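You operate a simulated robot arm through the tools that you are given. There is no shell and no other tool.

Carry out the task below with a simulated robot arm. There is one attempt and no reset: what you move stays moved.

Task
Plug the sink, run hot soapy water to about the 3 L line and put the pink bowl in.
Fine: the strainer goes on the counter; two pumps of soap; the tap ends off.
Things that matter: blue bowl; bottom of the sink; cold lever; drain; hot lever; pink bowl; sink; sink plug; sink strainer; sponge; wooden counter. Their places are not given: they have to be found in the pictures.

The check looks at the end state, three seconds after you hand in, the way a careful person would. Anything else that was tipped, shoved, dropped, spilled or broken makes it a failure.

Robot
A 7-joint arm with a two-finger parallel gripper, fixed in place. Base frame: the origin is on the floor under the middle of its stand, x ahead of it, y to its left, z up. Units: m, degrees, N and s.
It reaches about 1.247 m from its shoulder. Its first joint turns from -132.0 to 132.0 degrees. Payload 3.91 kg.
The TCP is the grasp point between the finger pads, 0.03 m short of the fingertips. In the tool frame z runs along the fingers and y along their closing line. The gripper opens to 0.11 m. The fingers are 0.02 m wide and 0.01 m thick; the gripper's body (0.048 by 0.112 m) begins 0.055 m behind the TCP.
Orientation is that of the tool frame in the base frame, as a unit quaternion [x, y, z, w]. With the fingers straight down and closing along the base's y, the tool's x points along the base's -x, its y along +y and its z along -z.

Tools
- The arm moves only by the tool arm_command. Its argument "motion" is a list that holds one entry, the list of rows, each a list of 7 numbers: the shift along the base's x, y, z in m, then the turn, a rotation vector about the base's x, y, z in degrees, then the gripper command, from -1 (shut) to 1 (fully open), values between in proportion. In form: [[[dx, dy, dz, wx, wy, wz, grip], ...]]. A call has 1 to 20 rows; each row shifts and turns the commanded pose from where the row before left it. Each row takes 0.2 s and may step no farther than 0.05 m and 8.6 degrees from the row before; otherwise, or with a gripper value out of range, the whole call is refused. Where a pose cannot be reached the arm comes as near as it can. A force on the tool above 40 N (or 10 N above the force at the start of the call, whichever is more), or a blocked arm, ends the call early, and 0.2 s more pass. Each finger travels about 0.108 m/s and halts on what it meets, pressing with about 34 N; the grip force reading is that of the motor and also rises with nothing between the fingers. The clock runs only during rows and for 0.2 s after the last one: add rows that do not move to give the fingers time. The reply holds the time, the measured pose of the TCP, the force on the tool along the base axes, the opening and the grip force, in the units named above and with some noise, with the torque about the TCP (base axes, N m) and any sound that the robot's microphone picked up, and new pictures: "show" is both (left out), scene, wrist or none.
- Cameras (640 x 400 px; columns grow to the right, rows downward): "scene" is fixed at [0.4002, 0.65, 1.6244]; the picture's right is [-0.59, -0.81, 0.00], its down [-0.71, 0.52, -0.47] and it looks along [0.38, -0.28, -0.88] (base axes); focal length 248 px, centre (320, 200). "wrist" rides on the gripper at [0.072, 0.017, -0.103] in the tool frame; the picture's right is [-0.23, 0.97, 0.00], its down [-0.76, -0.18, -0.62] and it looks along [-0.61, -0.14, 0.78] (tool axes); focal length 222 px, centre (320, 200).
- point_at(camera, pixels): for up to 12 pixels [column, row] of the newest picture of that camera ("zoom" is the newest enlarged one), the place [x, y, z] in the base frame of the surface seen there, good to about 0.002 m. No time passes.
- enlarge(camera, box): a new picture of the part [left, top, right, bottom] of that camera's present view, enlarged. No time passes.
- job_done(): hands the job in; it is judged then, once.

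Leave the gripper open and the arm clear of the work at the hand-in unless told otherwise.

The tools are called after "Call:" as a command line: name --argument value ..., lists and objects as JSON in quotes. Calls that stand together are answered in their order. arm_command: Moves the arm, as the interface text tells. Its arguments: {"type":"object","properties":{"motion":{"type":"array","items":{"type":"array","items":{"type":"array","items":{"type":"number"}}}},"show":{"type":"string","enum":["both","scene","wrist","none"]}},"required":["motion"]} The other tools are called the same way: point_at (camera, pixels) gives the place of the surface under pixels of a picture; enlarge (camera, box) takes an enlarged picture of a part of a camera's view; job_done () hands the job in.

At the start:

```text
t: 0.0
tool_pos: [0.4973, 0.2984, 1.3209]
ee_rot: [0.0, 1.0, 0.0, 0.0]
wrist_force: [0.4, -0.1, 0.1]
torque: [0.01, 0.0, -0.02]
gripper_width: 0.1097
grip_force: 0.0
```

scene: 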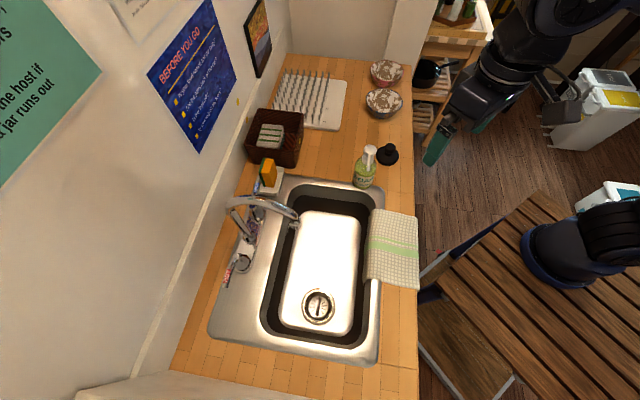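
wrist: 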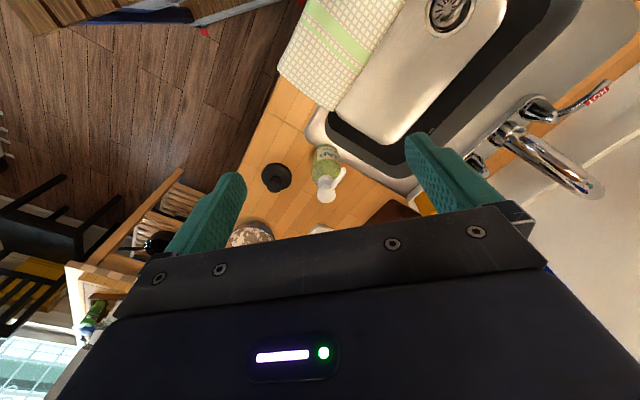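

I see the sink in the middle of the scene picture, with the strainer at about (318,306), the tap at about (250,225), the soap bottle at (366,165), a black plug at (388,153) and two bowls at (386,72) and (384,103). I'll enlarge the key areas first.

Call:
enlarge --camera "scene" --box '[200, 160, 340, 300]'

Call:
enlarge --camera "scene" --box '[330, 50, 430, 200]'

Call:
enlarge --camera "scene" --box '[250, 200, 400, 360]'

Call:
point_at --camera "scene" --pixels '[[318, 306], [388, 147], [388, 158], [370, 149], [365, 180], [386, 66], [384, 97], [318, 250], [400, 190], [295, 217], [248, 245], [230, 275]]'

```text
2.86 times, centred on (270, 230) of scene
```

zoom: 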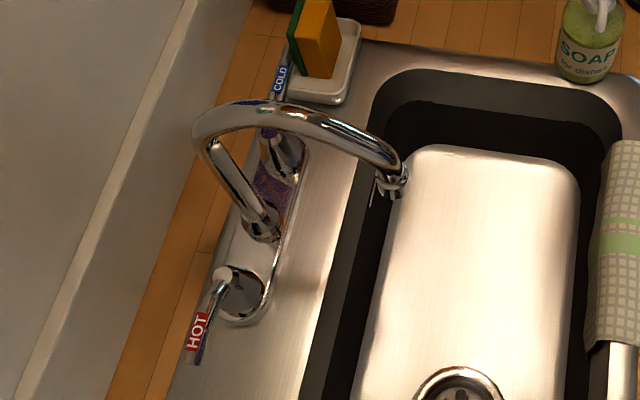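

```text
2.67 times, centred on (380, 125) of scene
```

zoom: 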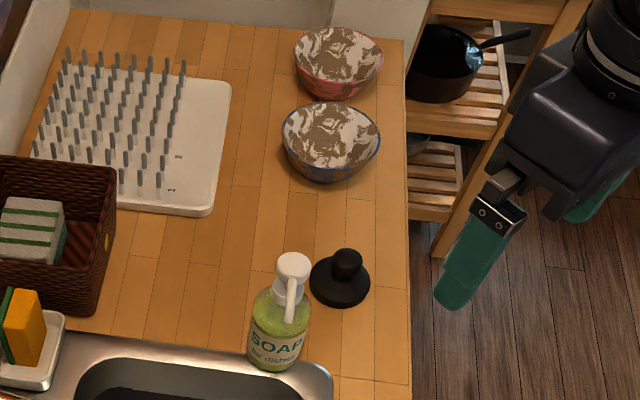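

```text
2.50 times, centred on (325, 280) of scene
```

zoom: 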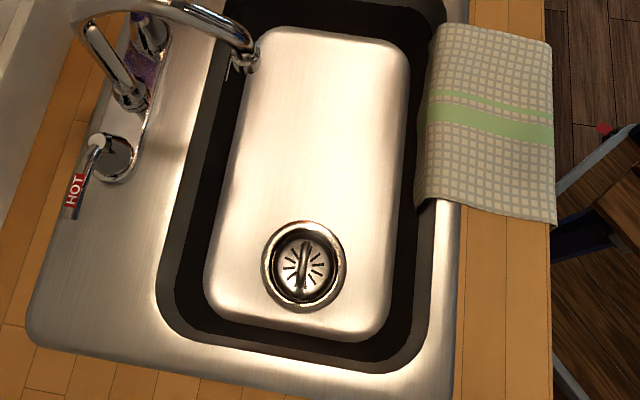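

```text
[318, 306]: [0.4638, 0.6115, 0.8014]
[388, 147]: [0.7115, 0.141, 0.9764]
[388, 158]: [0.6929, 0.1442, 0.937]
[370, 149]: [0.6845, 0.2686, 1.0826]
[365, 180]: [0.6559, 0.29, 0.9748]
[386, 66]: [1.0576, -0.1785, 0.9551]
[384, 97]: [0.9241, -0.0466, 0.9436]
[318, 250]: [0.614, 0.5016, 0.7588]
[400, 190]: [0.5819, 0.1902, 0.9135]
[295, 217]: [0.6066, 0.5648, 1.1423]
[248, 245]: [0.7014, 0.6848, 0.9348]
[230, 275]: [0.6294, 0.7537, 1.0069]
```

The counter top is near z 0.914 and the sink bottom near 0.759. I need to see the tap's levers and any volume marks in the sink, so I'll enlarge those more.

Call:
enlarge --camera "scene" --box '[215, 180, 305, 290]'

Call:
enlarge --camera "scene" --box '[285, 280, 355, 340]'

Call:
enlarge --camera "wrist" --box '[320, 0, 640, 200]'

```text
3.64 times, centred on (260, 235) of scene
```

zoom: 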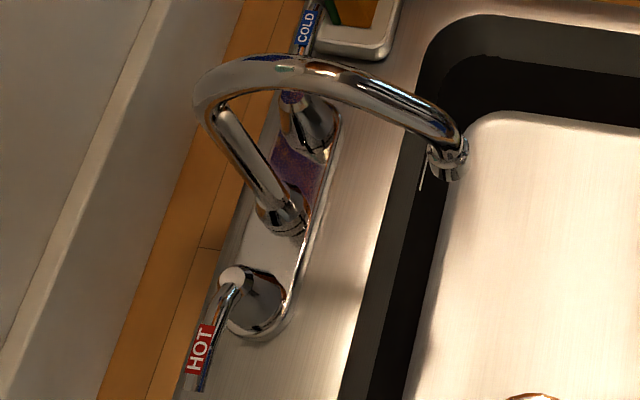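

```text
6.67 times, centred on (320, 310) of scene
```

zoom: 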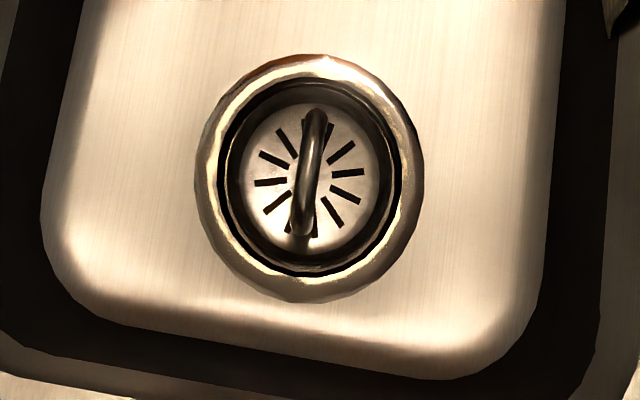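

```text
2.00 times, centred on (480, 100) of wrist
```

zoom: 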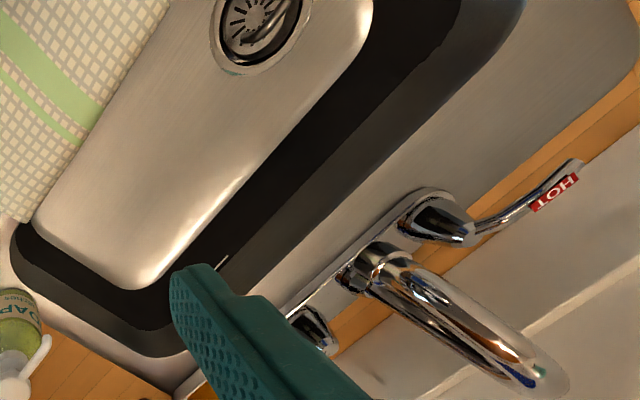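

The strainer has an upright wire handle. I'll fix its position, the rim's and the sink bottom's by pointing in an enlarged picture of the drain.

Call:
enlarge --camera "scene" --box '[285, 280, 355, 340]'

Call:
point_at --camera "zoom" --pixels '[[316, 115], [311, 160], [302, 210], [298, 235], [265, 140], [350, 200], [265, 215], [210, 180], [413, 180], [313, 60], [300, 295], [480, 100]]'

```text
6.67 times, centred on (320, 310) of scene
```

zoom: 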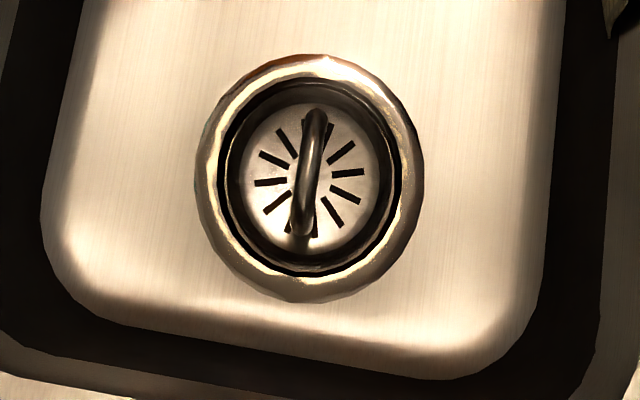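

```text
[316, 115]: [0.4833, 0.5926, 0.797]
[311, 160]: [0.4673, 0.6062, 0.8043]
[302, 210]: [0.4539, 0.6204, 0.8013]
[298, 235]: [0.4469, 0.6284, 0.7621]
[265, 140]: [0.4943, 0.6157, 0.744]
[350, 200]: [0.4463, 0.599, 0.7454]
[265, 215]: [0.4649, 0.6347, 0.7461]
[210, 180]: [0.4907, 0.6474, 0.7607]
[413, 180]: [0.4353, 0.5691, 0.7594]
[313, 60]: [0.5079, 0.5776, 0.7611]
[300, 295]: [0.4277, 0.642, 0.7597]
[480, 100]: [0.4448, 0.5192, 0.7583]
```

The strainer's handle tops out near (0.468, 0.607, 0.804), running along about (-0.73, 0.69). Next I'll measure the basin rim, the counter edges and the bottle.

Call:
point_at --camera "scene" --pixels '[[262, 320], [270, 330], [315, 345], [350, 350], [375, 350], [380, 300], [285, 180], [320, 180], [350, 185], [290, 330], [350, 335], [385, 375]]'

Call:
enlarge --camera "scene" --box '[335, 130, 415, 200]'

Call:
point_at --camera "zoom" --pixels '[[275, 130], [265, 170], [262, 205], [250, 220], [240, 350], [200, 420], [425, 160], [425, 120], [390, 230], [470, 230], [500, 180], [160, 370]]'

```text
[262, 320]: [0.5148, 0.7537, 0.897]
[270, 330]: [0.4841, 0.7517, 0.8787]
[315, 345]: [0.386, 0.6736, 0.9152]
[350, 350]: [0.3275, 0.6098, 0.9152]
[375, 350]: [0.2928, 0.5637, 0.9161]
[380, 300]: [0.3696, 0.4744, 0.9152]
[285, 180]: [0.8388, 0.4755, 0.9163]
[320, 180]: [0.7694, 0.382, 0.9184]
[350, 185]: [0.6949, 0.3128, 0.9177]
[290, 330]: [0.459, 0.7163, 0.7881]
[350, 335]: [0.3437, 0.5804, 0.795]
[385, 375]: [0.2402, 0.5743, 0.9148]
```

```text
5.71 times, centred on (375, 165) of scene
```

zoom: 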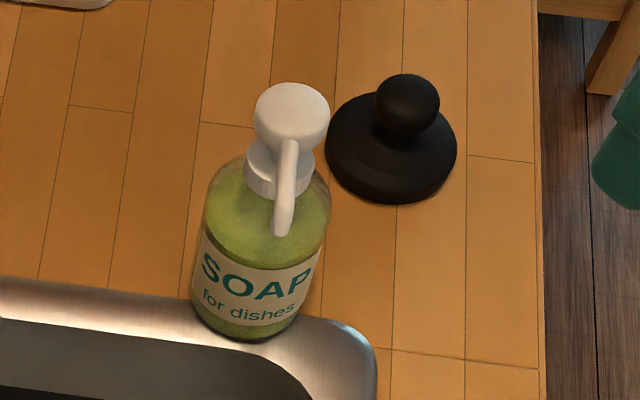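

```text
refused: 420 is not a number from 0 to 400
```

Call:
point_at --camera "zoom" --pixels '[[290, 100], [295, 130], [285, 175], [283, 230], [250, 300], [250, 335], [405, 90], [408, 115], [340, 150], [445, 160], [390, 190], [180, 360]]'

Call:
point_at --camera "scene" --pixels '[[345, 180], [352, 190], [358, 192], [365, 195], [370, 200], [300, 340], [340, 350], [420, 398], [414, 150], [414, 60], [225, 330], [345, 187]]'

```text
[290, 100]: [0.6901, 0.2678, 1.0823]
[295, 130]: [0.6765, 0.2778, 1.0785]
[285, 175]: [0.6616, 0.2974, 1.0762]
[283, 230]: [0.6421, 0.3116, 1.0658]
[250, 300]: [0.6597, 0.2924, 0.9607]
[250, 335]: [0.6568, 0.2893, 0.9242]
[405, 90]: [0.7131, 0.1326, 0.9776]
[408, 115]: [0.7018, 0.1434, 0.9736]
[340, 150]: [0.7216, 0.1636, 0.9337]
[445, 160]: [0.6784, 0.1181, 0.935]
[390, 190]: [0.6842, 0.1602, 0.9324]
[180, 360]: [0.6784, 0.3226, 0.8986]
```

```text
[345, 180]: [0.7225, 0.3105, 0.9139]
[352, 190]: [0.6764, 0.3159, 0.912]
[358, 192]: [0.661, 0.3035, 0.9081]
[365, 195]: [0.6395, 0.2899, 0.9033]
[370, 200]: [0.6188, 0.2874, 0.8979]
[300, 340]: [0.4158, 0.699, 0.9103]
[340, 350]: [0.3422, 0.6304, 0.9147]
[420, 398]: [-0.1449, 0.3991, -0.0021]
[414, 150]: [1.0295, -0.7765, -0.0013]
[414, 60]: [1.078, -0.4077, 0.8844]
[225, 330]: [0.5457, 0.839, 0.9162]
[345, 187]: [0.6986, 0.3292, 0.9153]
```

The bottle's nozzle tip is at about (0.642, 0.312, 1.066), which is already over the basin edge, and the pump axis is near (0.685, 0.271). Next I'll measure the tap: the hot lever, its hub, the spout and the cold lever.

Call:
enlarge --camera "scene" --box '[215, 180, 305, 290]'

Call:
point_at --camera "zoom" --pixels '[[232, 280], [222, 305], [200, 350], [202, 385], [262, 300], [285, 205], [240, 150], [215, 95], [300, 70], [400, 105], [450, 165], [458, 140]]'

Call:
point_at --camera "zoom" --pixels '[[307, 20], [302, 50], [295, 95], [310, 125], [320, 150], [440, 175], [423, 180], [422, 150], [250, 330], [300, 240]]'

```text
3.64 times, centred on (260, 235) of scene
```

zoom: 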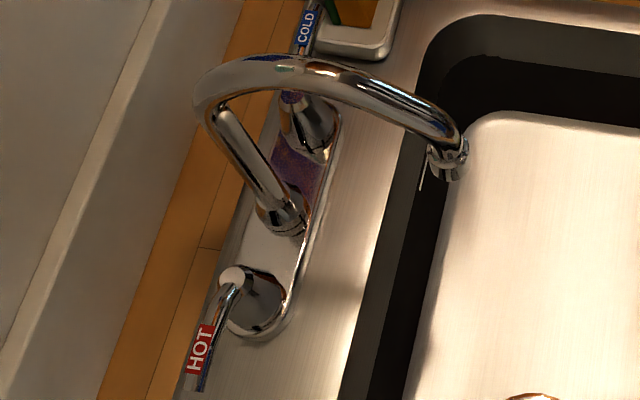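

```text
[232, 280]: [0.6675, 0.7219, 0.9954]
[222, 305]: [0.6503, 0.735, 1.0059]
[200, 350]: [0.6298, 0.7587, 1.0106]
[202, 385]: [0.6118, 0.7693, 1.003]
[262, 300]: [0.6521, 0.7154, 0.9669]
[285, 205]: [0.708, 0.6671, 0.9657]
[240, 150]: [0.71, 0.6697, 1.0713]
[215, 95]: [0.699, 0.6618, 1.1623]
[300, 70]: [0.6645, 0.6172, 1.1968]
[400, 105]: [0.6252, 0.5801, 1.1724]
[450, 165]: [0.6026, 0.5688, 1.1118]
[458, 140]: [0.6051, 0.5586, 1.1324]
```

```text
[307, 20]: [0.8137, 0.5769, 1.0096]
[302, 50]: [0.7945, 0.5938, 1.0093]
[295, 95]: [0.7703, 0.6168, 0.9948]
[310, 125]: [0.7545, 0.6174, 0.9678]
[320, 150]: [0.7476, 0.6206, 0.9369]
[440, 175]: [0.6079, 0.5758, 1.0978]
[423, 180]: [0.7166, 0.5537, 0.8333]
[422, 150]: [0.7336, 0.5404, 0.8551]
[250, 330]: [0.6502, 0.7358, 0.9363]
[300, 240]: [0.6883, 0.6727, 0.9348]
```

The hot lever runs from its hub at about (0.66, 0.72) to its tip at (0.612, 0.769) at z≈1.005, and the spout tip is at (0.605, 0.572, 1.10). Next I'll move above the drain at z 1.25, turning the gripper -45° so the fingers close across the strainer's handle, and look with the wrist camera.

Call:
arm_command --motion '[[[-0.004, 0.035, -0.005, 0, 0, -5, 0.2], [-0.004, 0.035, -0.008, 0, 0, -5, 0.2], [-0.004, 0.035, -0.008, 0, 0, -5, 0.2], [-0.003, 0.035, -0.01, 0, 0, -5, 0.2], [-0.003, 0.035, -0.01, 0, 0, -5, 0.2], [-0.003, 0.035, -0.01, 0, 0, -5, 0.2], [-0.003, 0.035, -0.01, 0, 0, -5, 0.2], [-0.003, 0.035, -0.01, 0, 0, -5, 0.2], [-0.003, 0.031, 0, 0, 0, -5, 0.2], [0, 0, 0, 0, 0, 0, 0.2]]]'

```text
t: 2.2
tool_pos: [0.4665, 0.6098, 1.2499]
ee_rot: [0.384, 0.923, -0.001, 0.001]
wrist_force: [-0.1, 0.6, -0.1]
torque: [0.06, -0.03, -0.03]
gripper_width: 0.066
grip_force: 0.1
```

scene: 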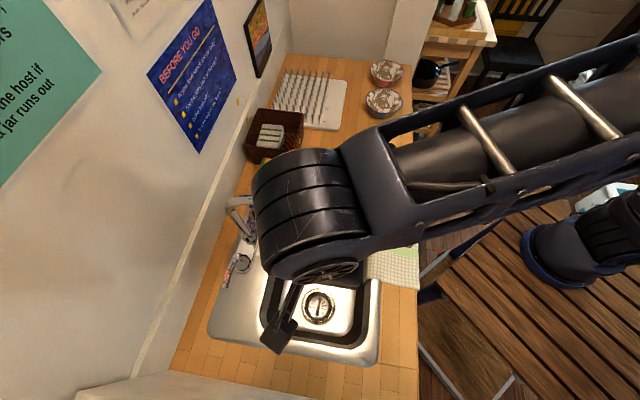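
wrist: 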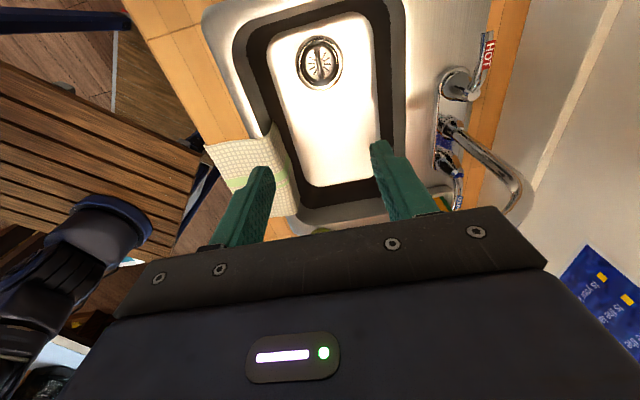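

The wrist camera's box hangs on the far-end side at scene pixel (285,323), and the big wrist cylinder is close to the tap. Before going down I'll measure the arm's outline against the spout, and look again for marks on the sink walls.

Call:
point_at --camera "scene" --pixels '[[255, 190], [258, 230], [270, 265], [300, 155], [330, 180], [310, 270], [360, 255], [350, 160], [280, 345], [300, 300], [440, 150], [520, 170]]'

Call:
enlarge --camera "wrist" --box '[200, 0, 420, 240]'

```text
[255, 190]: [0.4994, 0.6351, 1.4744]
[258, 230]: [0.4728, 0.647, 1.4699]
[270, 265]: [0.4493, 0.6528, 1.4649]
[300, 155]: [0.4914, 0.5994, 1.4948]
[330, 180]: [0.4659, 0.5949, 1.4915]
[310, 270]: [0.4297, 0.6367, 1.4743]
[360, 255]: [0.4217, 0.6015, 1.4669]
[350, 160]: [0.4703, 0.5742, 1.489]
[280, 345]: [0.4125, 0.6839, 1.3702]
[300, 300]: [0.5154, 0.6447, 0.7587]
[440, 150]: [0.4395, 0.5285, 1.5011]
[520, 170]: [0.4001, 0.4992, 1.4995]
```

```text
1.67 times, centred on (310, 120) of wrist
```

zoom: 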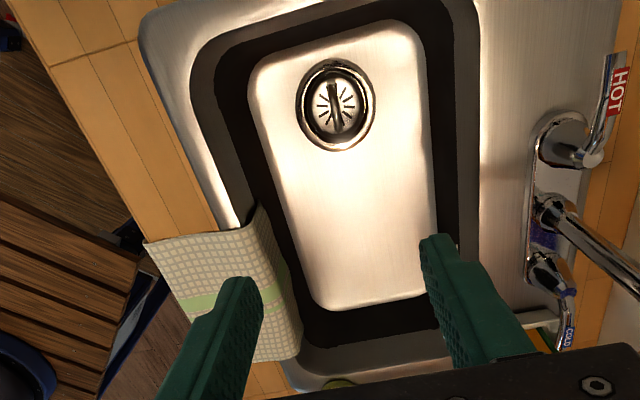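

The wrist is slender, about ±0.045 m, so it clears the spout. I see no printed lines, so I'll sample the basin's cross-section in the zoom picture to work out the level that holds 3 L.

Call:
point_at --camera "zoom" --pixels '[[198, 120], [206, 120], [216, 120], [228, 120], [240, 120], [252, 120], [262, 120], [280, 120], [410, 120], [422, 120], [432, 120], [444, 120]]'

Call:
point_at --camera "zoom" --pixels '[[455, 120], [465, 120], [476, 120], [485, 120], [330, 8], [330, 14], [330, 22], [330, 30], [330, 40], [340, 300], [340, 315], [340, 330]]'

Call:
point_at --camera "zoom" --pixels '[[340, 340], [340, 348], [340, 355], [340, 365], [290, 250], [430, 220], [255, 60], [415, 35], [300, 300], [425, 295]]'

```text
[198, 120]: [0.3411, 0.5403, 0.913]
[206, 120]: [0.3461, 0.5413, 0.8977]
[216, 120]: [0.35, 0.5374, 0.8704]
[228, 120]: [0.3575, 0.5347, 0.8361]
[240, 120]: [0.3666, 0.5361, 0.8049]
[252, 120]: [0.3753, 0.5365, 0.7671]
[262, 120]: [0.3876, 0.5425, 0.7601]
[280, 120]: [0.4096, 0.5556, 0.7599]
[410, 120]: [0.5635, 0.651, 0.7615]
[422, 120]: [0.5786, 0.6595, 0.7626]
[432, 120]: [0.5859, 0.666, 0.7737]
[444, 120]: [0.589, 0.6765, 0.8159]
```

```text
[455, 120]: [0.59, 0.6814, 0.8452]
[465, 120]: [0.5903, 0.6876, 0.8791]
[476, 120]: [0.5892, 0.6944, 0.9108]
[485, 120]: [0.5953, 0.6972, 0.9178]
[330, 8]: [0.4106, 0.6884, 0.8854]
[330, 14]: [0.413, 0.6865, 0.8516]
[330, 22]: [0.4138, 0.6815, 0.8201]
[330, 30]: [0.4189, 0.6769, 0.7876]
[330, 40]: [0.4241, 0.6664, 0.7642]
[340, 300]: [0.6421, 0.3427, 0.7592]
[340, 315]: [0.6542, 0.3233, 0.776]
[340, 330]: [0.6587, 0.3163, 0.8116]
```

```text
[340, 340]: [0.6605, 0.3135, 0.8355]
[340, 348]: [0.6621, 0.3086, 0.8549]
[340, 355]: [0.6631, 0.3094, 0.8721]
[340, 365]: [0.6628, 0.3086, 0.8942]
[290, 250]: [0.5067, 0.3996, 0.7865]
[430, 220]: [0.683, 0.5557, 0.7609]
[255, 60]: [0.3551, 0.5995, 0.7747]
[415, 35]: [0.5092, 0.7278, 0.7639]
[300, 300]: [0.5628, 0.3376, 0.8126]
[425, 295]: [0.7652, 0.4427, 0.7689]
```

The basin holds about 3 L at z≈0.791, roughly 32 mm above the bottom at 0.759. I'll check closely whether any line or tick is drawn on the walls.

Call:
enlarge --camera "wrist" --box '[230, 0, 330, 62]'

Call:
enlarge --camera "wrist" --box '[325, 20, 425, 140]'

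Call:
enlarge --camera "wrist" --box '[250, 130, 400, 240]'

```text
6.40 times, centred on (280, 31) of wrist
```

zoom: 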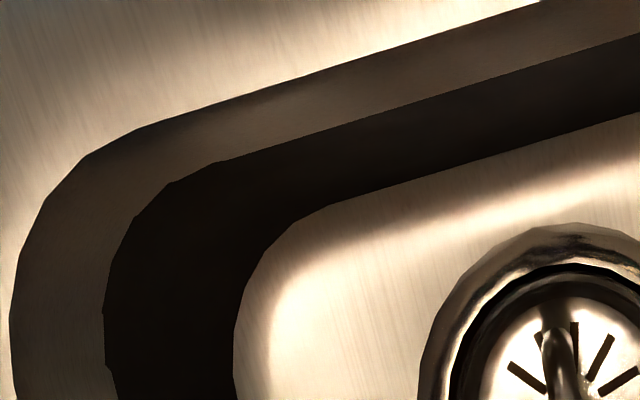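

```text
3.33 times, centred on (375, 80) of wrist
```

zoom: 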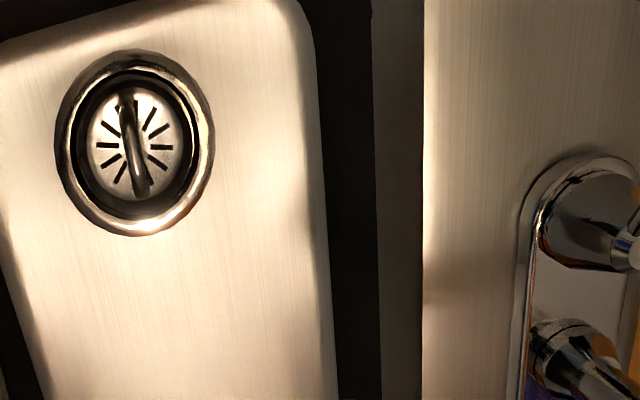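

```text
3.64 times, centred on (325, 185) of wrist
```

zoom: 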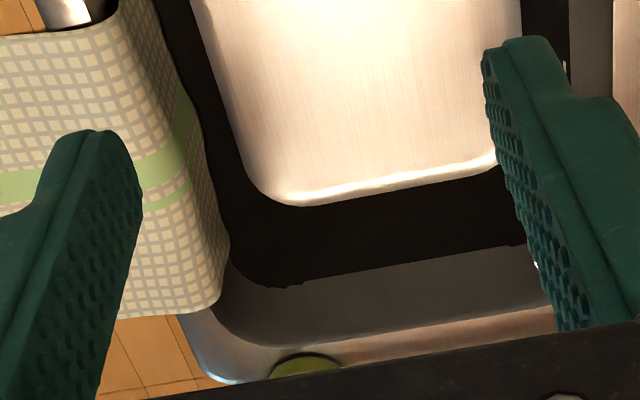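

A small white mark shows on the back wall beside the right finger, at about wrist pixel (382,146). It could be the level line, so I'll look closer.

Call:
enlarge --camera "wrist" --box '[362, 120, 402, 160]'

Call:
point_at --camera "wrist" --pixels '[[381, 144], [382, 146], [383, 148], [384, 150]]'

```text
10.00 times, centred on (382, 140) of wrist
```

zoom: 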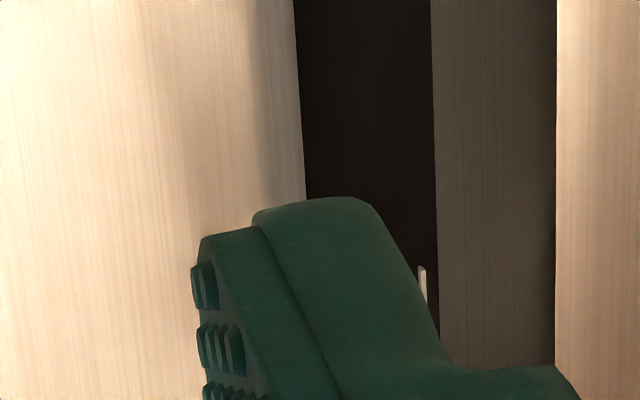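

```text
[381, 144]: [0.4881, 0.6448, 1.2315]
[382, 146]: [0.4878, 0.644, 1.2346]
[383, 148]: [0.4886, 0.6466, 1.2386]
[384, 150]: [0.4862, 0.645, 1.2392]
```

The finger hides the mark, so I'll shift 0.1 m toward the front and look past the finger at the back wall.

Call:
arm_command --motion '[[[-0.025, -0.025, -0.02, 0, 0, 0, 0.2], [-0.025, -0.025, -0.02, 0, 0, 0, 0.2], [-0.025, -0.025, -0.02, 0, 0, 0, 0.2], [-0.025, -0.025, -0.02, 0, 0, 0, 0.2]]]' --show "wrist"

```text
t: 3.2
tool_pos: [0.3663, 0.5073, 1.1677]
ee_rot: [0.383, 0.924, -0.001, 0.0]
wrist_force: [-0.3, 1.1, 0.5]
torque: [0.0, 0.0, 0.02]
gripper_width: 0.0662
grip_force: 0.0
```

wrist: 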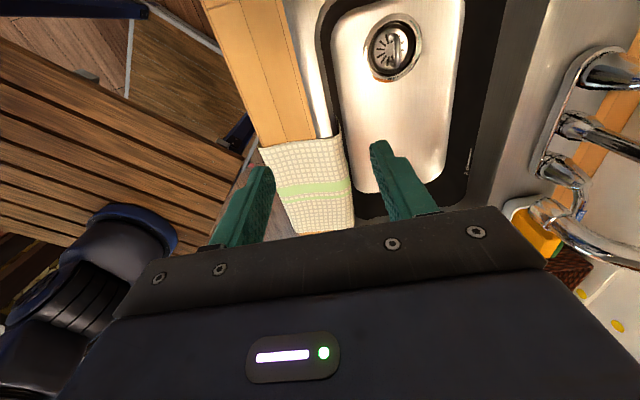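

Now there's a mark on the back wall near wrist pixel (470,160). I'll enlarge it.

Call:
enlarge --camera "wrist" --box '[445, 138, 495, 188]'

Call:
point_at --camera "wrist" --pixels '[[470, 150], [470, 155], [469, 160], [468, 165], [467, 170], [466, 160], [473, 160]]'

```text
8.00 times, centred on (470, 163) of wrist
```

zoom: 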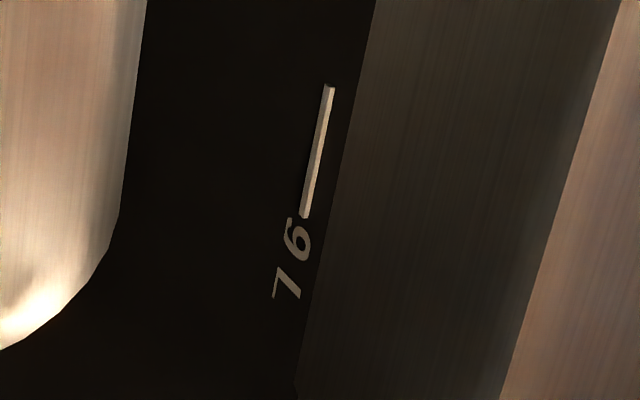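

```text
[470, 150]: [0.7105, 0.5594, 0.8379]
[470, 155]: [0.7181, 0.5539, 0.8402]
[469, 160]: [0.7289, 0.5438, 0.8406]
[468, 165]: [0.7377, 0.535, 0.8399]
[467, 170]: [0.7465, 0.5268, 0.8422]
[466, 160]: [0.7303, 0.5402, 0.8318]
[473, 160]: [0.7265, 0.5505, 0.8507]
```

The mark reads as a short line with "9 L", at z≈0.840 on the back wall. There should be lower marks for 6 L and 3 L, so I'll look along the rest of that wall and at the others.

Call:
enlarge --camera "wrist" --box '[400, 60, 500, 220]'

Call:
enlarge --camera "wrist" --box '[425, 130, 485, 215]'

Call:
enlarge --camera "wrist" --box '[440, 0, 510, 80]'

```text
2.50 times, centred on (450, 140) of wrist
```

zoom: 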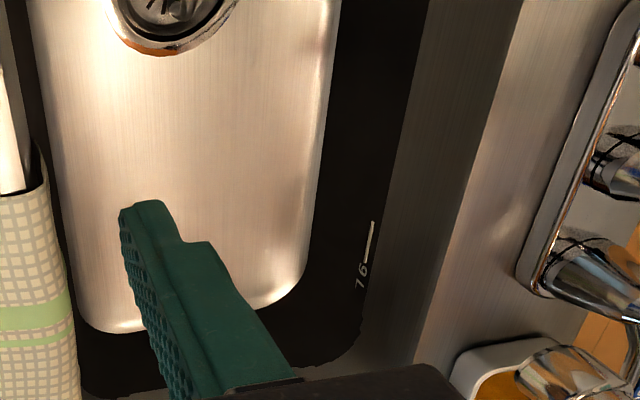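

```text
4.71 times, centred on (455, 172) of wrist
```

zoom: 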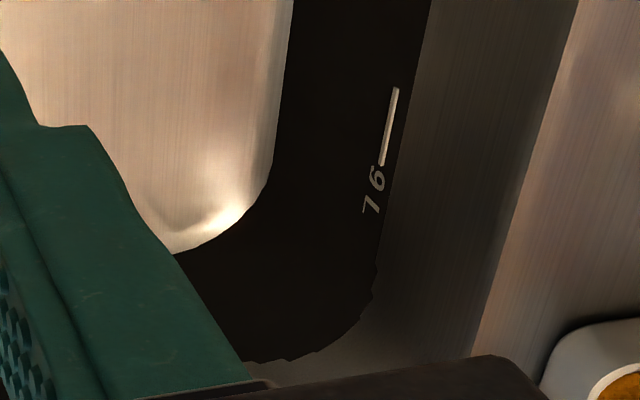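

```text
5.00 times, centred on (475, 40) of wrist
```

zoom: 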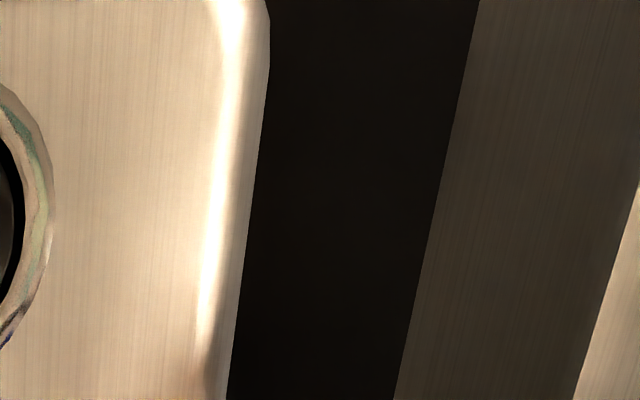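

Only one mark shows on this wall. I'll zoom in hard to read the digit and measure the line's height.

Call:
enlarge --camera "wrist" --box '[460, 150, 476, 178]'

Call:
enlarge --camera "wrist" --box '[455, 155, 479, 170]'

Call:
point_at --camera "zoom" --pixels '[[320, 20], [370, 20], [385, 20], [395, 20], [405, 20], [420, 20], [470, 20], [330, 250], [300, 250]]'

```text
14.29 times, centred on (468, 164) of wrist
```

zoom: 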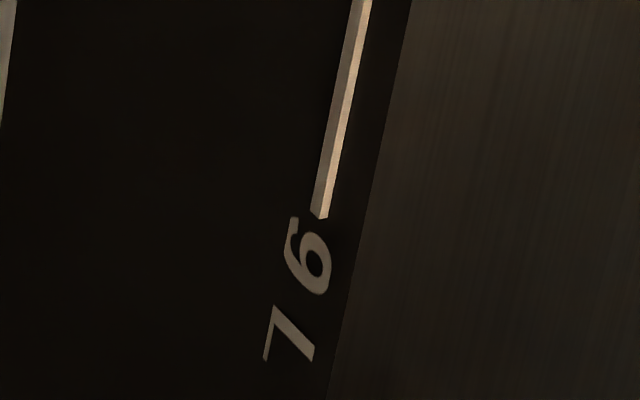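

```text
16.00 times, centred on (467, 162) of wrist
```

zoom: 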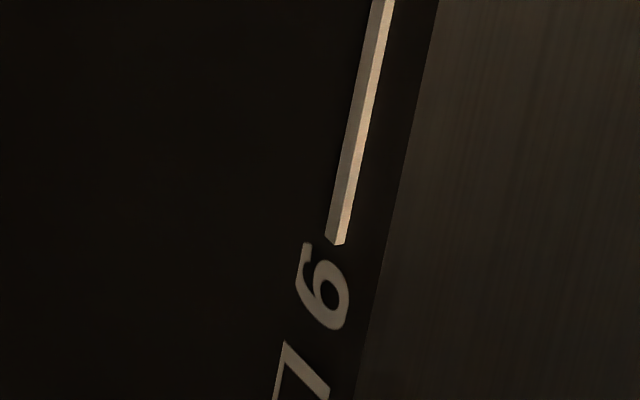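

```text
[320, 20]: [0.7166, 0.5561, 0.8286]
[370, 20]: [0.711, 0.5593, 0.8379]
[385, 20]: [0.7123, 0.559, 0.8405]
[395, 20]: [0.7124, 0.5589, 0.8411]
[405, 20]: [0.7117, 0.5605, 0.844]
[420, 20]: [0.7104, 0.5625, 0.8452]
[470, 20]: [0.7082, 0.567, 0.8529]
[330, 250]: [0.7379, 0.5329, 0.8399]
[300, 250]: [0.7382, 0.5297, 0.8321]
```

The mark is a "9 L" line at z≈0.840 with the bottom at 0.759, so the 3 L level is near z 0.787–0.791, and I'll keep looking for the 3 L mark itself. Now the strainer: I'll go above its handle at (0.467, 0.607), leaning the hand 10° so the camera box stays off the sink's end rim.

Call:
arm_command --motion '[[[0.0168, 0.0167, -0.033, 1.18, 1.18, 0, 0.1], [0.0168, 0.0167, -0.033, 1.18, 1.18, 0, 0.1], [0.0168, 0.0167, -0.033, 1.18, 1.18, 0, 0.1], [0.0168, 0.0167, -0.033, 1.18, 1.18, 0, 0.1], [0.0168, 0.0167, -0.033, 1.18, 1.18, 0, 0.1], [0.0168, 0.0167, -0.033, 1.18, 1.18, 0, 0.1], [0, 0, -0.03, 0, 0, 0, 0.1], [0, 0, 0, 0, 0, 0, 0.1]]]'

```text
t: 5.0
tool_pos: [0.4696, 0.6106, 0.9418]
ee_rot: [0.381, 0.92, 0.033, -0.081]
wrist_force: [-0.8, 0.1, 0.0]
torque: [-0.02, 0.01, 0.03]
gripper_width: 0.0603
grip_force: 0.1
```

scene: 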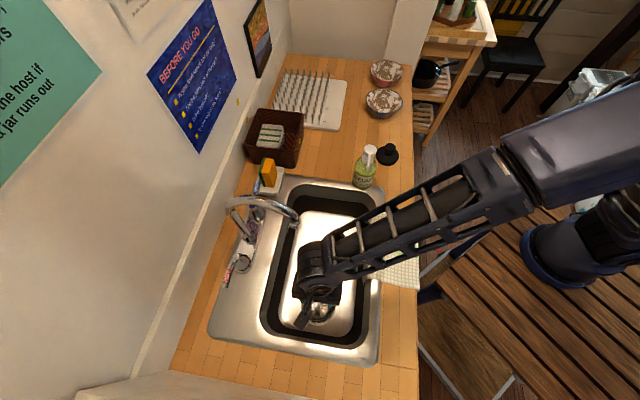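
wrist: 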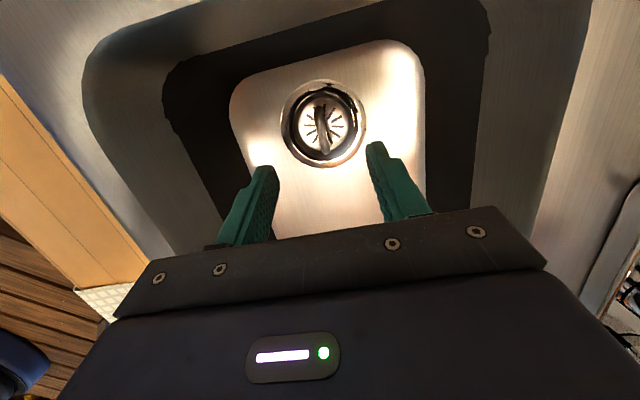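

The fingers straddle the handle. Before lowering another 0.125 m I'll check the forearm's height over the front edge and towel, and re-measure the handle.

Call:
point_at --camera "scene" --pixels '[[380, 262], [420, 245], [470, 215], [360, 275], [310, 260], [300, 275], [330, 240], [302, 322], [345, 235]]'

Call:
enlarge --camera "wrist" --box '[270, 70, 380, 180]'

Call:
point_at --camera "zoom" --pixels '[[320, 150], [328, 200], [330, 250], [330, 280], [310, 130], [250, 170], [400, 200]]'

```text
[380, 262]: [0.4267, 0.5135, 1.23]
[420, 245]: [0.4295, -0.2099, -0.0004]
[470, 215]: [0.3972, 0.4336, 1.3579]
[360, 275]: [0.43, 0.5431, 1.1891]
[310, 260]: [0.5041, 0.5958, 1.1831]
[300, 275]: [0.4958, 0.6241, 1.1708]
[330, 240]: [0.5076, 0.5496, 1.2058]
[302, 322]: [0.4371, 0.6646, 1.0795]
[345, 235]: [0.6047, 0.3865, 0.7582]
```

```text
3.64 times, centred on (325, 125) of wrist
```

zoom: 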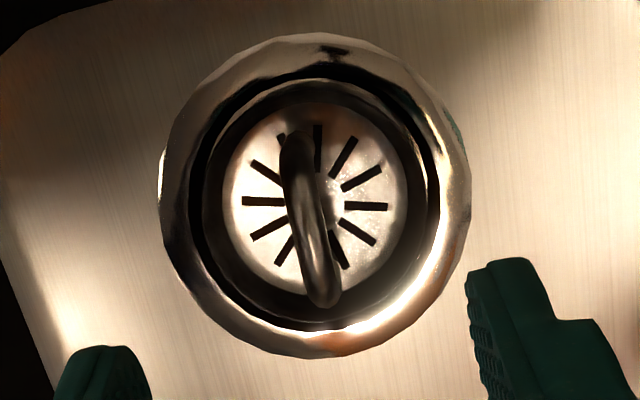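

```text
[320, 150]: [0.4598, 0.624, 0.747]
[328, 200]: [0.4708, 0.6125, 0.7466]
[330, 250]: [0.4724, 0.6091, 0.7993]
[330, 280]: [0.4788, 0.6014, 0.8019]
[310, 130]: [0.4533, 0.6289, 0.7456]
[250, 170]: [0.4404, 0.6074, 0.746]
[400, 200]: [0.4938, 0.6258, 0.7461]
```

Call:
point_at --camera "zoom" --pixels '[[298, 145], [300, 165], [304, 195], [310, 230], [318, 265], [324, 295]]'

```text
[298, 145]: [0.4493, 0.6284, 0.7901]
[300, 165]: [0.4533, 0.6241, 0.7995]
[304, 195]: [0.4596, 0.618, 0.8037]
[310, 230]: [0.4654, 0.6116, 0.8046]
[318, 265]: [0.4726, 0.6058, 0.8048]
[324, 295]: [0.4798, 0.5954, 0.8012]
```

The handle bar is centred near (0.4665, 0.6105) with its top at z 0.805, and the forearm is well above the counter. I'll go down to z 0.815 and close on the bar.

Call:
arm_command --motion '[[[-0.002, -0.001, -0.03, 0, 0, 0, 0.1], [0, 0, -0.03, 0, 0, 0, 0.1], [0, 0, -0.03, 0, 0, 0, 0.1], [0, 0, -0.025, 0, 0, 0, 0.1], [0, 0, -0.012, 0, 0, 0, 0.1], [0, 0, 0, 0, 0, 0, 0.1]]]'

```text
t: 6.4
tool_pos: [0.4674, 0.609, 0.8153]
ee_rot: [0.382, 0.92, 0.033, -0.08]
wrist_force: [0.5, -0.3, -1.0]
torque: [-0.02, 0.02, -0.04]
gripper_width: 0.0606
grip_force: 0.0
```

scene: 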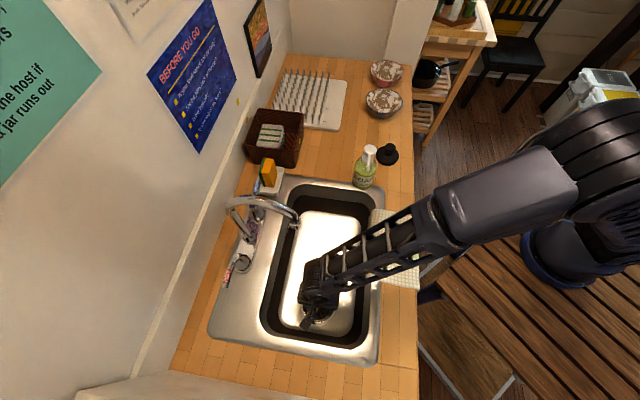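
wrist: 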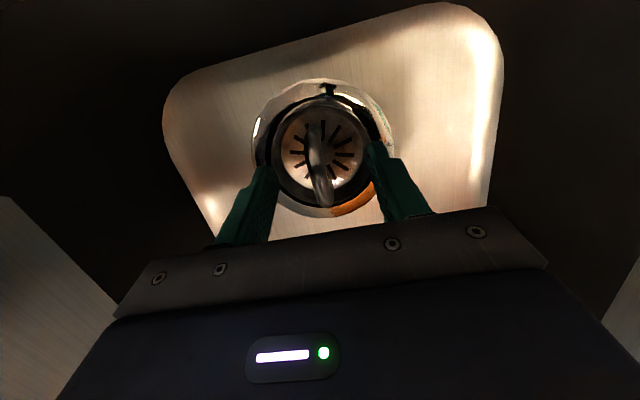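

No contact, and the bar sits between the fingers. Closing now.

Call:
arm_command --motion '[[[0, 0, 0, 0, 0, 0, -0.5], [0, 0, 0, 0, 0, 0, -1], [0, 0, 0, 0, 0, 0, -1], [0, 0, 0, 0, 0, 0, -1]]]' --show "wrist"

```text
t: 7.4
tool_pos: [0.4667, 0.6092, 0.8147]
ee_rot: [0.381, 0.92, 0.034, -0.08]
wrist_force: [-0.3, 0.0, 0.1]
torque: [0.0, 0.03, -0.02]
gripper_width: 0.0096
grip_force: 33.7
```

wrist: 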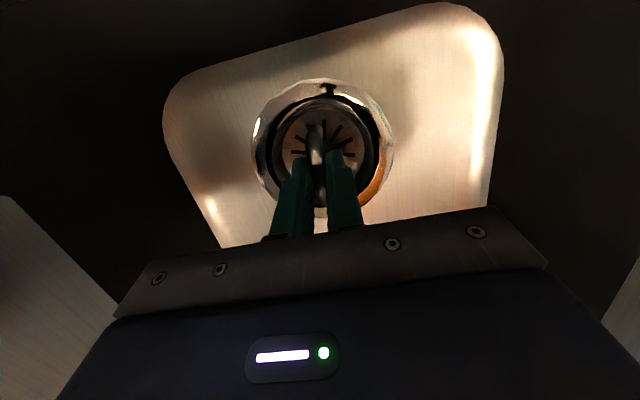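

The fingers hold the bar at 9.6 mm with 33.7 N. I'll lift straight up, gently first.

Call:
arm_command --motion '[[[0, 0, 0.01, 0, 0, 0, -1], [0, 0, 0.015, 0, 0, 0, -1], [0, 0, 0.02, 0, 0, 0, -1], [0, 0, 0.03, 0, 0, 0, -1], [0, 0, 0.03, 0, 0, 0, -1], [0, 0, 0.03, 0, 0, 0, -1], [0, 0, 0.03, 0, 0, 0, -1], [0, 0, 0.03, 0, 0, 0, -1]]]'

```text
t: 9.2
tool_pos: [0.4656, 0.6097, 1.0109]
ee_rot: [0.381, 0.92, 0.033, -0.081]
wrist_force: [0.2, 0.4, -1.0]
torque: [-0.02, -0.01, 0.02]
gripper_width: 0.0097
grip_force: 33.8
```

scene: 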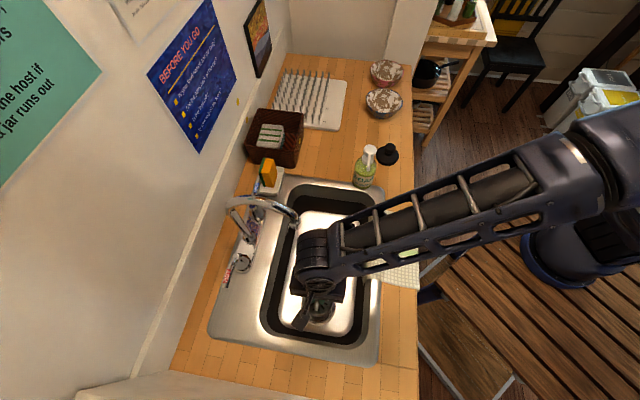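
wrist: 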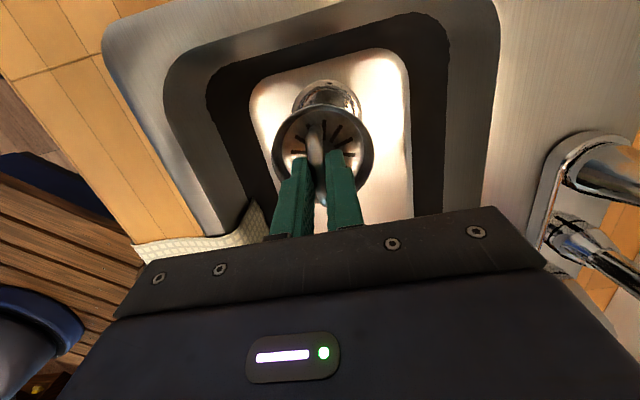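

The strainer is out and held. To choose where it goes on the counter, I'll measure the free areas beside the sink's near end and between the rack and the plug.

Call:
point_at --camera "wrist" --pixels '[[10, 10], [60, 20], [100, 10], [130, 5], [20, 60], [100, 100], [300, 5], [500, 5]]'

Call:
point_at --camera "scene" --pixels '[[330, 150], [310, 165], [330, 130], [350, 145], [305, 150], [300, 380], [250, 365], [340, 385], [345, 120], [365, 130], [320, 165], [240, 390]]'

```text
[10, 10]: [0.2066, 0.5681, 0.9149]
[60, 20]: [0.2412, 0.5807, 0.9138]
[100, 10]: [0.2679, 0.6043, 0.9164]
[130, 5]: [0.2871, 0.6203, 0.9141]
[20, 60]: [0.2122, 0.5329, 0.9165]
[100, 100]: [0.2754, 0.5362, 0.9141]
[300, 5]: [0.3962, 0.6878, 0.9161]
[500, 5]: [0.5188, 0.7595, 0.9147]
```

```text
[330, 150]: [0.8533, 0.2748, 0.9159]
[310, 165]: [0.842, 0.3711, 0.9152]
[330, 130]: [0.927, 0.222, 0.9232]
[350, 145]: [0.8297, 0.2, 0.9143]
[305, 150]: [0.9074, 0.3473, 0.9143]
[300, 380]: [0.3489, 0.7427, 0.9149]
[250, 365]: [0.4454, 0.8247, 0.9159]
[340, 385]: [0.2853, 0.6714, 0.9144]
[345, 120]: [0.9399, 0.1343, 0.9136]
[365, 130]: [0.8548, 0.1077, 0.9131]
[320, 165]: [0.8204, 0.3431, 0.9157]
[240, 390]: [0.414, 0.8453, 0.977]
```

The spot at about (0.834, 0.240) on the bare counter between the rack, basket and plug is free. I'll raise the strainer to z≈1.22 and carry it there, passing in front of the spout and well above the bottle.

Call:
arm_command --motion '[[[-0.007, -0.0073, 0.035, 0, 0, 0, -1], [-0.007, -0.0073, 0.035, 0, 0, 0, -1], [-0.007, -0.0073, 0.035, 0, 0, 0, -1], [-0.007, -0.0073, 0.035, 0, 0, 0, -1], [-0.007, -0.0073, 0.035, 0, 0, 0, -1], [-0.007, -0.0073, 0.035, 0, 0, 0, -1], [0.0315, -0.0251, 0, 0, 0, 0, -1], [0.0315, -0.0251, 0, 0, 0, 0, -1], [0.0315, -0.0251, 0, 0, 0, 0, -1], [0.0315, -0.0251, 0, 0, 0, 0, -1], [0.0315, -0.0251, 0, 0, 0, 0, -1], [0.0315, -0.0251, 0, 0, 0, 0, -1], [0.0315, -0.0251, 0, 0, 0, 0, -1], [0.0315, -0.0251, 0, 0, 0, 0, -1], [0.0315, -0.0251, 0, 0, 0, 0, -1], [0.0315, -0.0251, 0, 0, 0, 0, -1], [0.0315, -0.0251, 0, 0, 0, 0, -1], [0.0315, -0.0251, 0, 0, 0, 0, -1], [0.0315, -0.0251, 0, 0, 0, 0, -1], [0, 0, 0, 0, 0, 0, -1]]]'

```text
t: 13.4
tool_pos: [0.8358, 0.2389, 1.219]
ee_rot: [0.381, 0.921, 0.033, -0.08]
wrist_force: [0.4, -0.2, -1.5]
torque: [0.06, 0.02, -0.01]
gripper_width: 0.0095
grip_force: 33.6
```

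scene: 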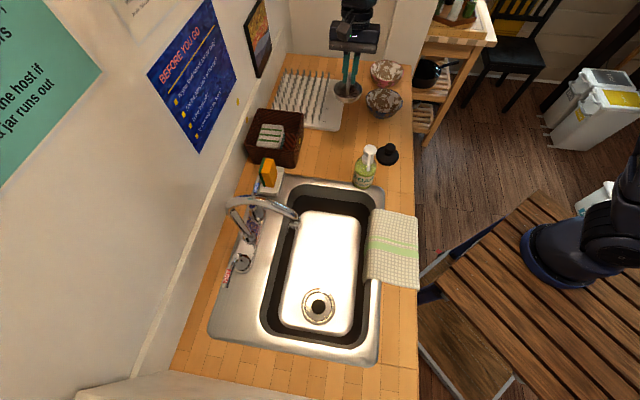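
wrist: 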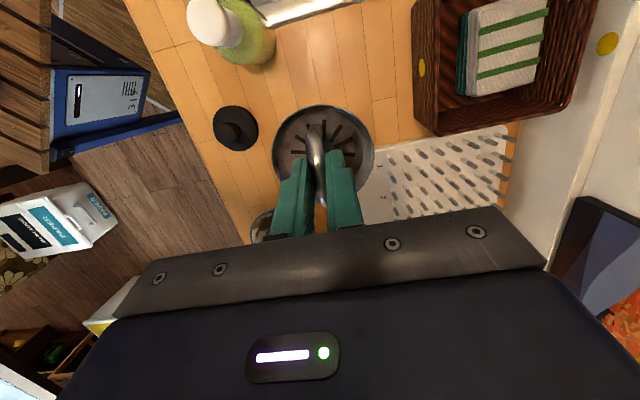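

The strainer is above the chosen spot. I'll check the nearest neighbours there, the tray corner near (340,130) and the basket corner near (303,145), before lowering.

Call:
enlarge --camera "scene" --box '[270, 50, 420, 190]'

Call:
point_at --camera "scene" --pixels '[[338, 131], [342, 122], [344, 112], [325, 129], [305, 120], [304, 140], [303, 155], [298, 165], [346, 95], [346, 102], [338, 92], [357, 92]]'

```text
2.86 times, centred on (345, 120) of scene
```

zoom: 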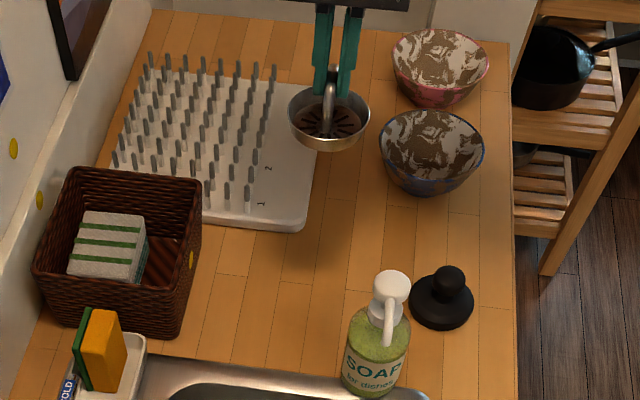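

```text
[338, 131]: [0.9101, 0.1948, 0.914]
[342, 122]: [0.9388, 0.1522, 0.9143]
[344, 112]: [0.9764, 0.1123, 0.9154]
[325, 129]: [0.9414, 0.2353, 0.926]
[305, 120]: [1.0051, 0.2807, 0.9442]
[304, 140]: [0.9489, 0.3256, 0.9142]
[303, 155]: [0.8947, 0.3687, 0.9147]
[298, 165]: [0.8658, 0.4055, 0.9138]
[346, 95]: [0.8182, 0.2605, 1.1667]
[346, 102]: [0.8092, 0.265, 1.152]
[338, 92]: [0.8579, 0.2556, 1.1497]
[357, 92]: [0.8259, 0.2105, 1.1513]
```

The spot is clear and the strainer hangs level. I'll lower to z 1.035, then creep.

Call:
arm_command --motion '[[[0, 0, -0.035, 0, 0, 0, -1], [0, 0, -0.035, 0, 0, 0, -1], [0, 0, -0.035, 0, 0, 0, -1], [0, 0, -0.035, 0, 0, 0, -1], [0, 0, -0.03, 0, 0, 0, -1], [0, 0, -0.014, 0, 0, 0, -1], [0, 0, 0, 0, 0, 0, -1]]]' --show "scene"

```text
t: 15.0
tool_pos: [0.8351, 0.2388, 1.0348]
ee_rot: [0.382, 0.92, 0.033, -0.08]
wrist_force: [-0.5, 0.3, -0.5]
torque: [-0.04, 0.02, -0.02]
gripper_width: 0.0097
grip_force: 34.1
```

scene: 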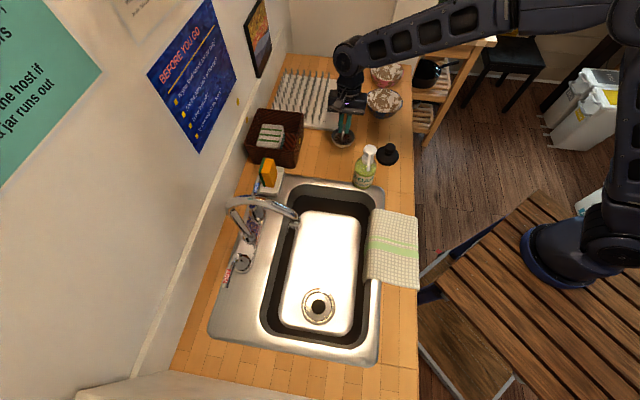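

Call:
enlarge --camera "scene" --box '[300, 90, 400, 170]'

Call:
arm_command --motion '[[[0, 0, -0.006, 0, 0, 0, -1], [0, 0, -0.006, 0, 0, 0, -1], [0, 0, -0.006, 0, 0, 0, -1], [0, 0, 0, 0, 0, 0, -1]]]' --show "wrist"

```text
5.00 times, centred on (350, 130) of scene
```

zoom: 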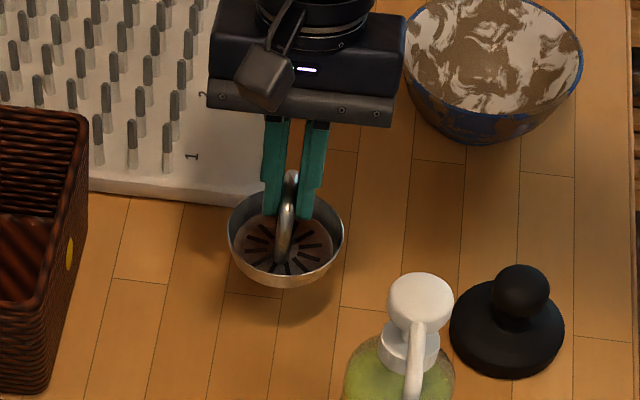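

```text
t: 16.0
tool_pos: [0.8355, 0.2389, 1.018]
ee_rot: [0.381, 0.921, 0.033, -0.081]
wrist_force: [-0.5, 0.1, -1.0]
torque: [0.02, 0.01, 0.04]
gripper_width: 0.0097
grip_force: 34.2
```

wrist: 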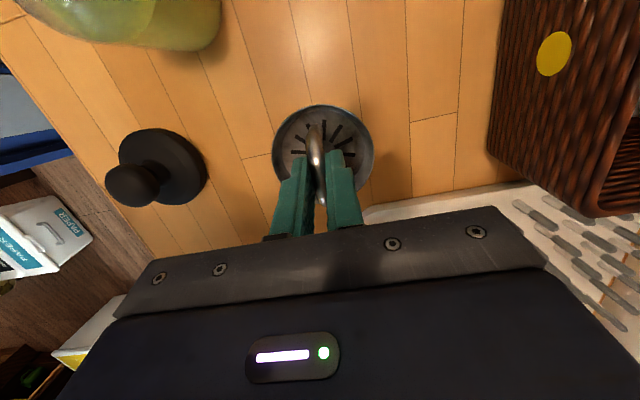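

There's no contact yet at z 1.018. I'll keep creeping down.

Call:
arm_command --motion '[[[0, 0, -0.005, 0, 0, 0, -1], [0, 0, -0.005, 0, 0, 0, -1], [0, 0, -0.004, 0, 0, 0, -1], [0, 0, 0, 0, 0, 0, -1]]]' --show "scene"

Call:
enlarge --camera "scene" --box '[320, 110, 370, 160]'

```text
t: 17.0
tool_pos: [0.8334, 0.2382, 1.0021]
ee_rot: [0.38, 0.921, 0.033, -0.081]
wrist_force: [0.7, -0.7, -1.1]
torque: [0.01, -0.02, 0.06]
gripper_width: 0.0097
grip_force: 33.8
```

scene: 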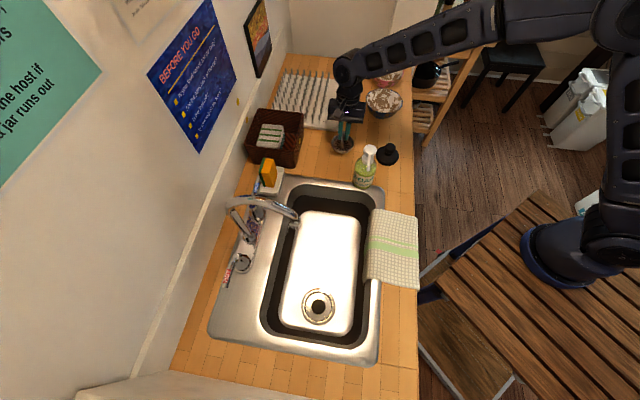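

```text
8.00 times, centred on (345, 135) of scene
```

zoom: 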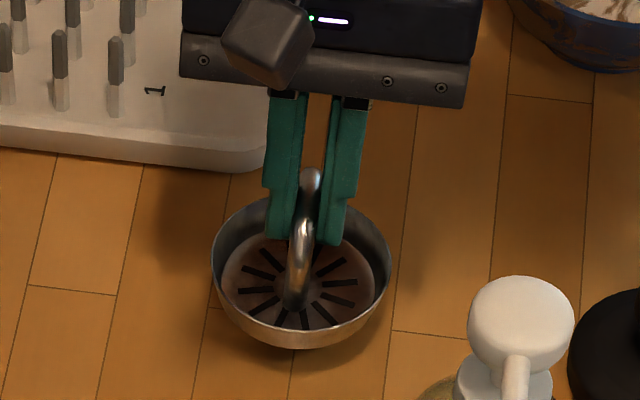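

It's still a little above the counter. I'll lower in 3 mm steps.

Call:
arm_command --motion '[[[0, 0, -0.003, 0, 0, 0, -1], [0, 0, -0.003, 0, 0, 0, -1], [0, 0, -0.003, 0, 0, 0, -1], [0, 0, 0, 0, 0, 0, -1]]]' --show "none"

```text
t: 18.0
tool_pos: [0.8335, 0.2385, 0.9929]
ee_rot: [0.381, 0.92, 0.033, -0.081]
wrist_force: [-0.6, 0.1, 0.0]
torque: [-0.01, 0.0, 0.0]
gripper_width: 0.0097
grip_force: 34.3
```

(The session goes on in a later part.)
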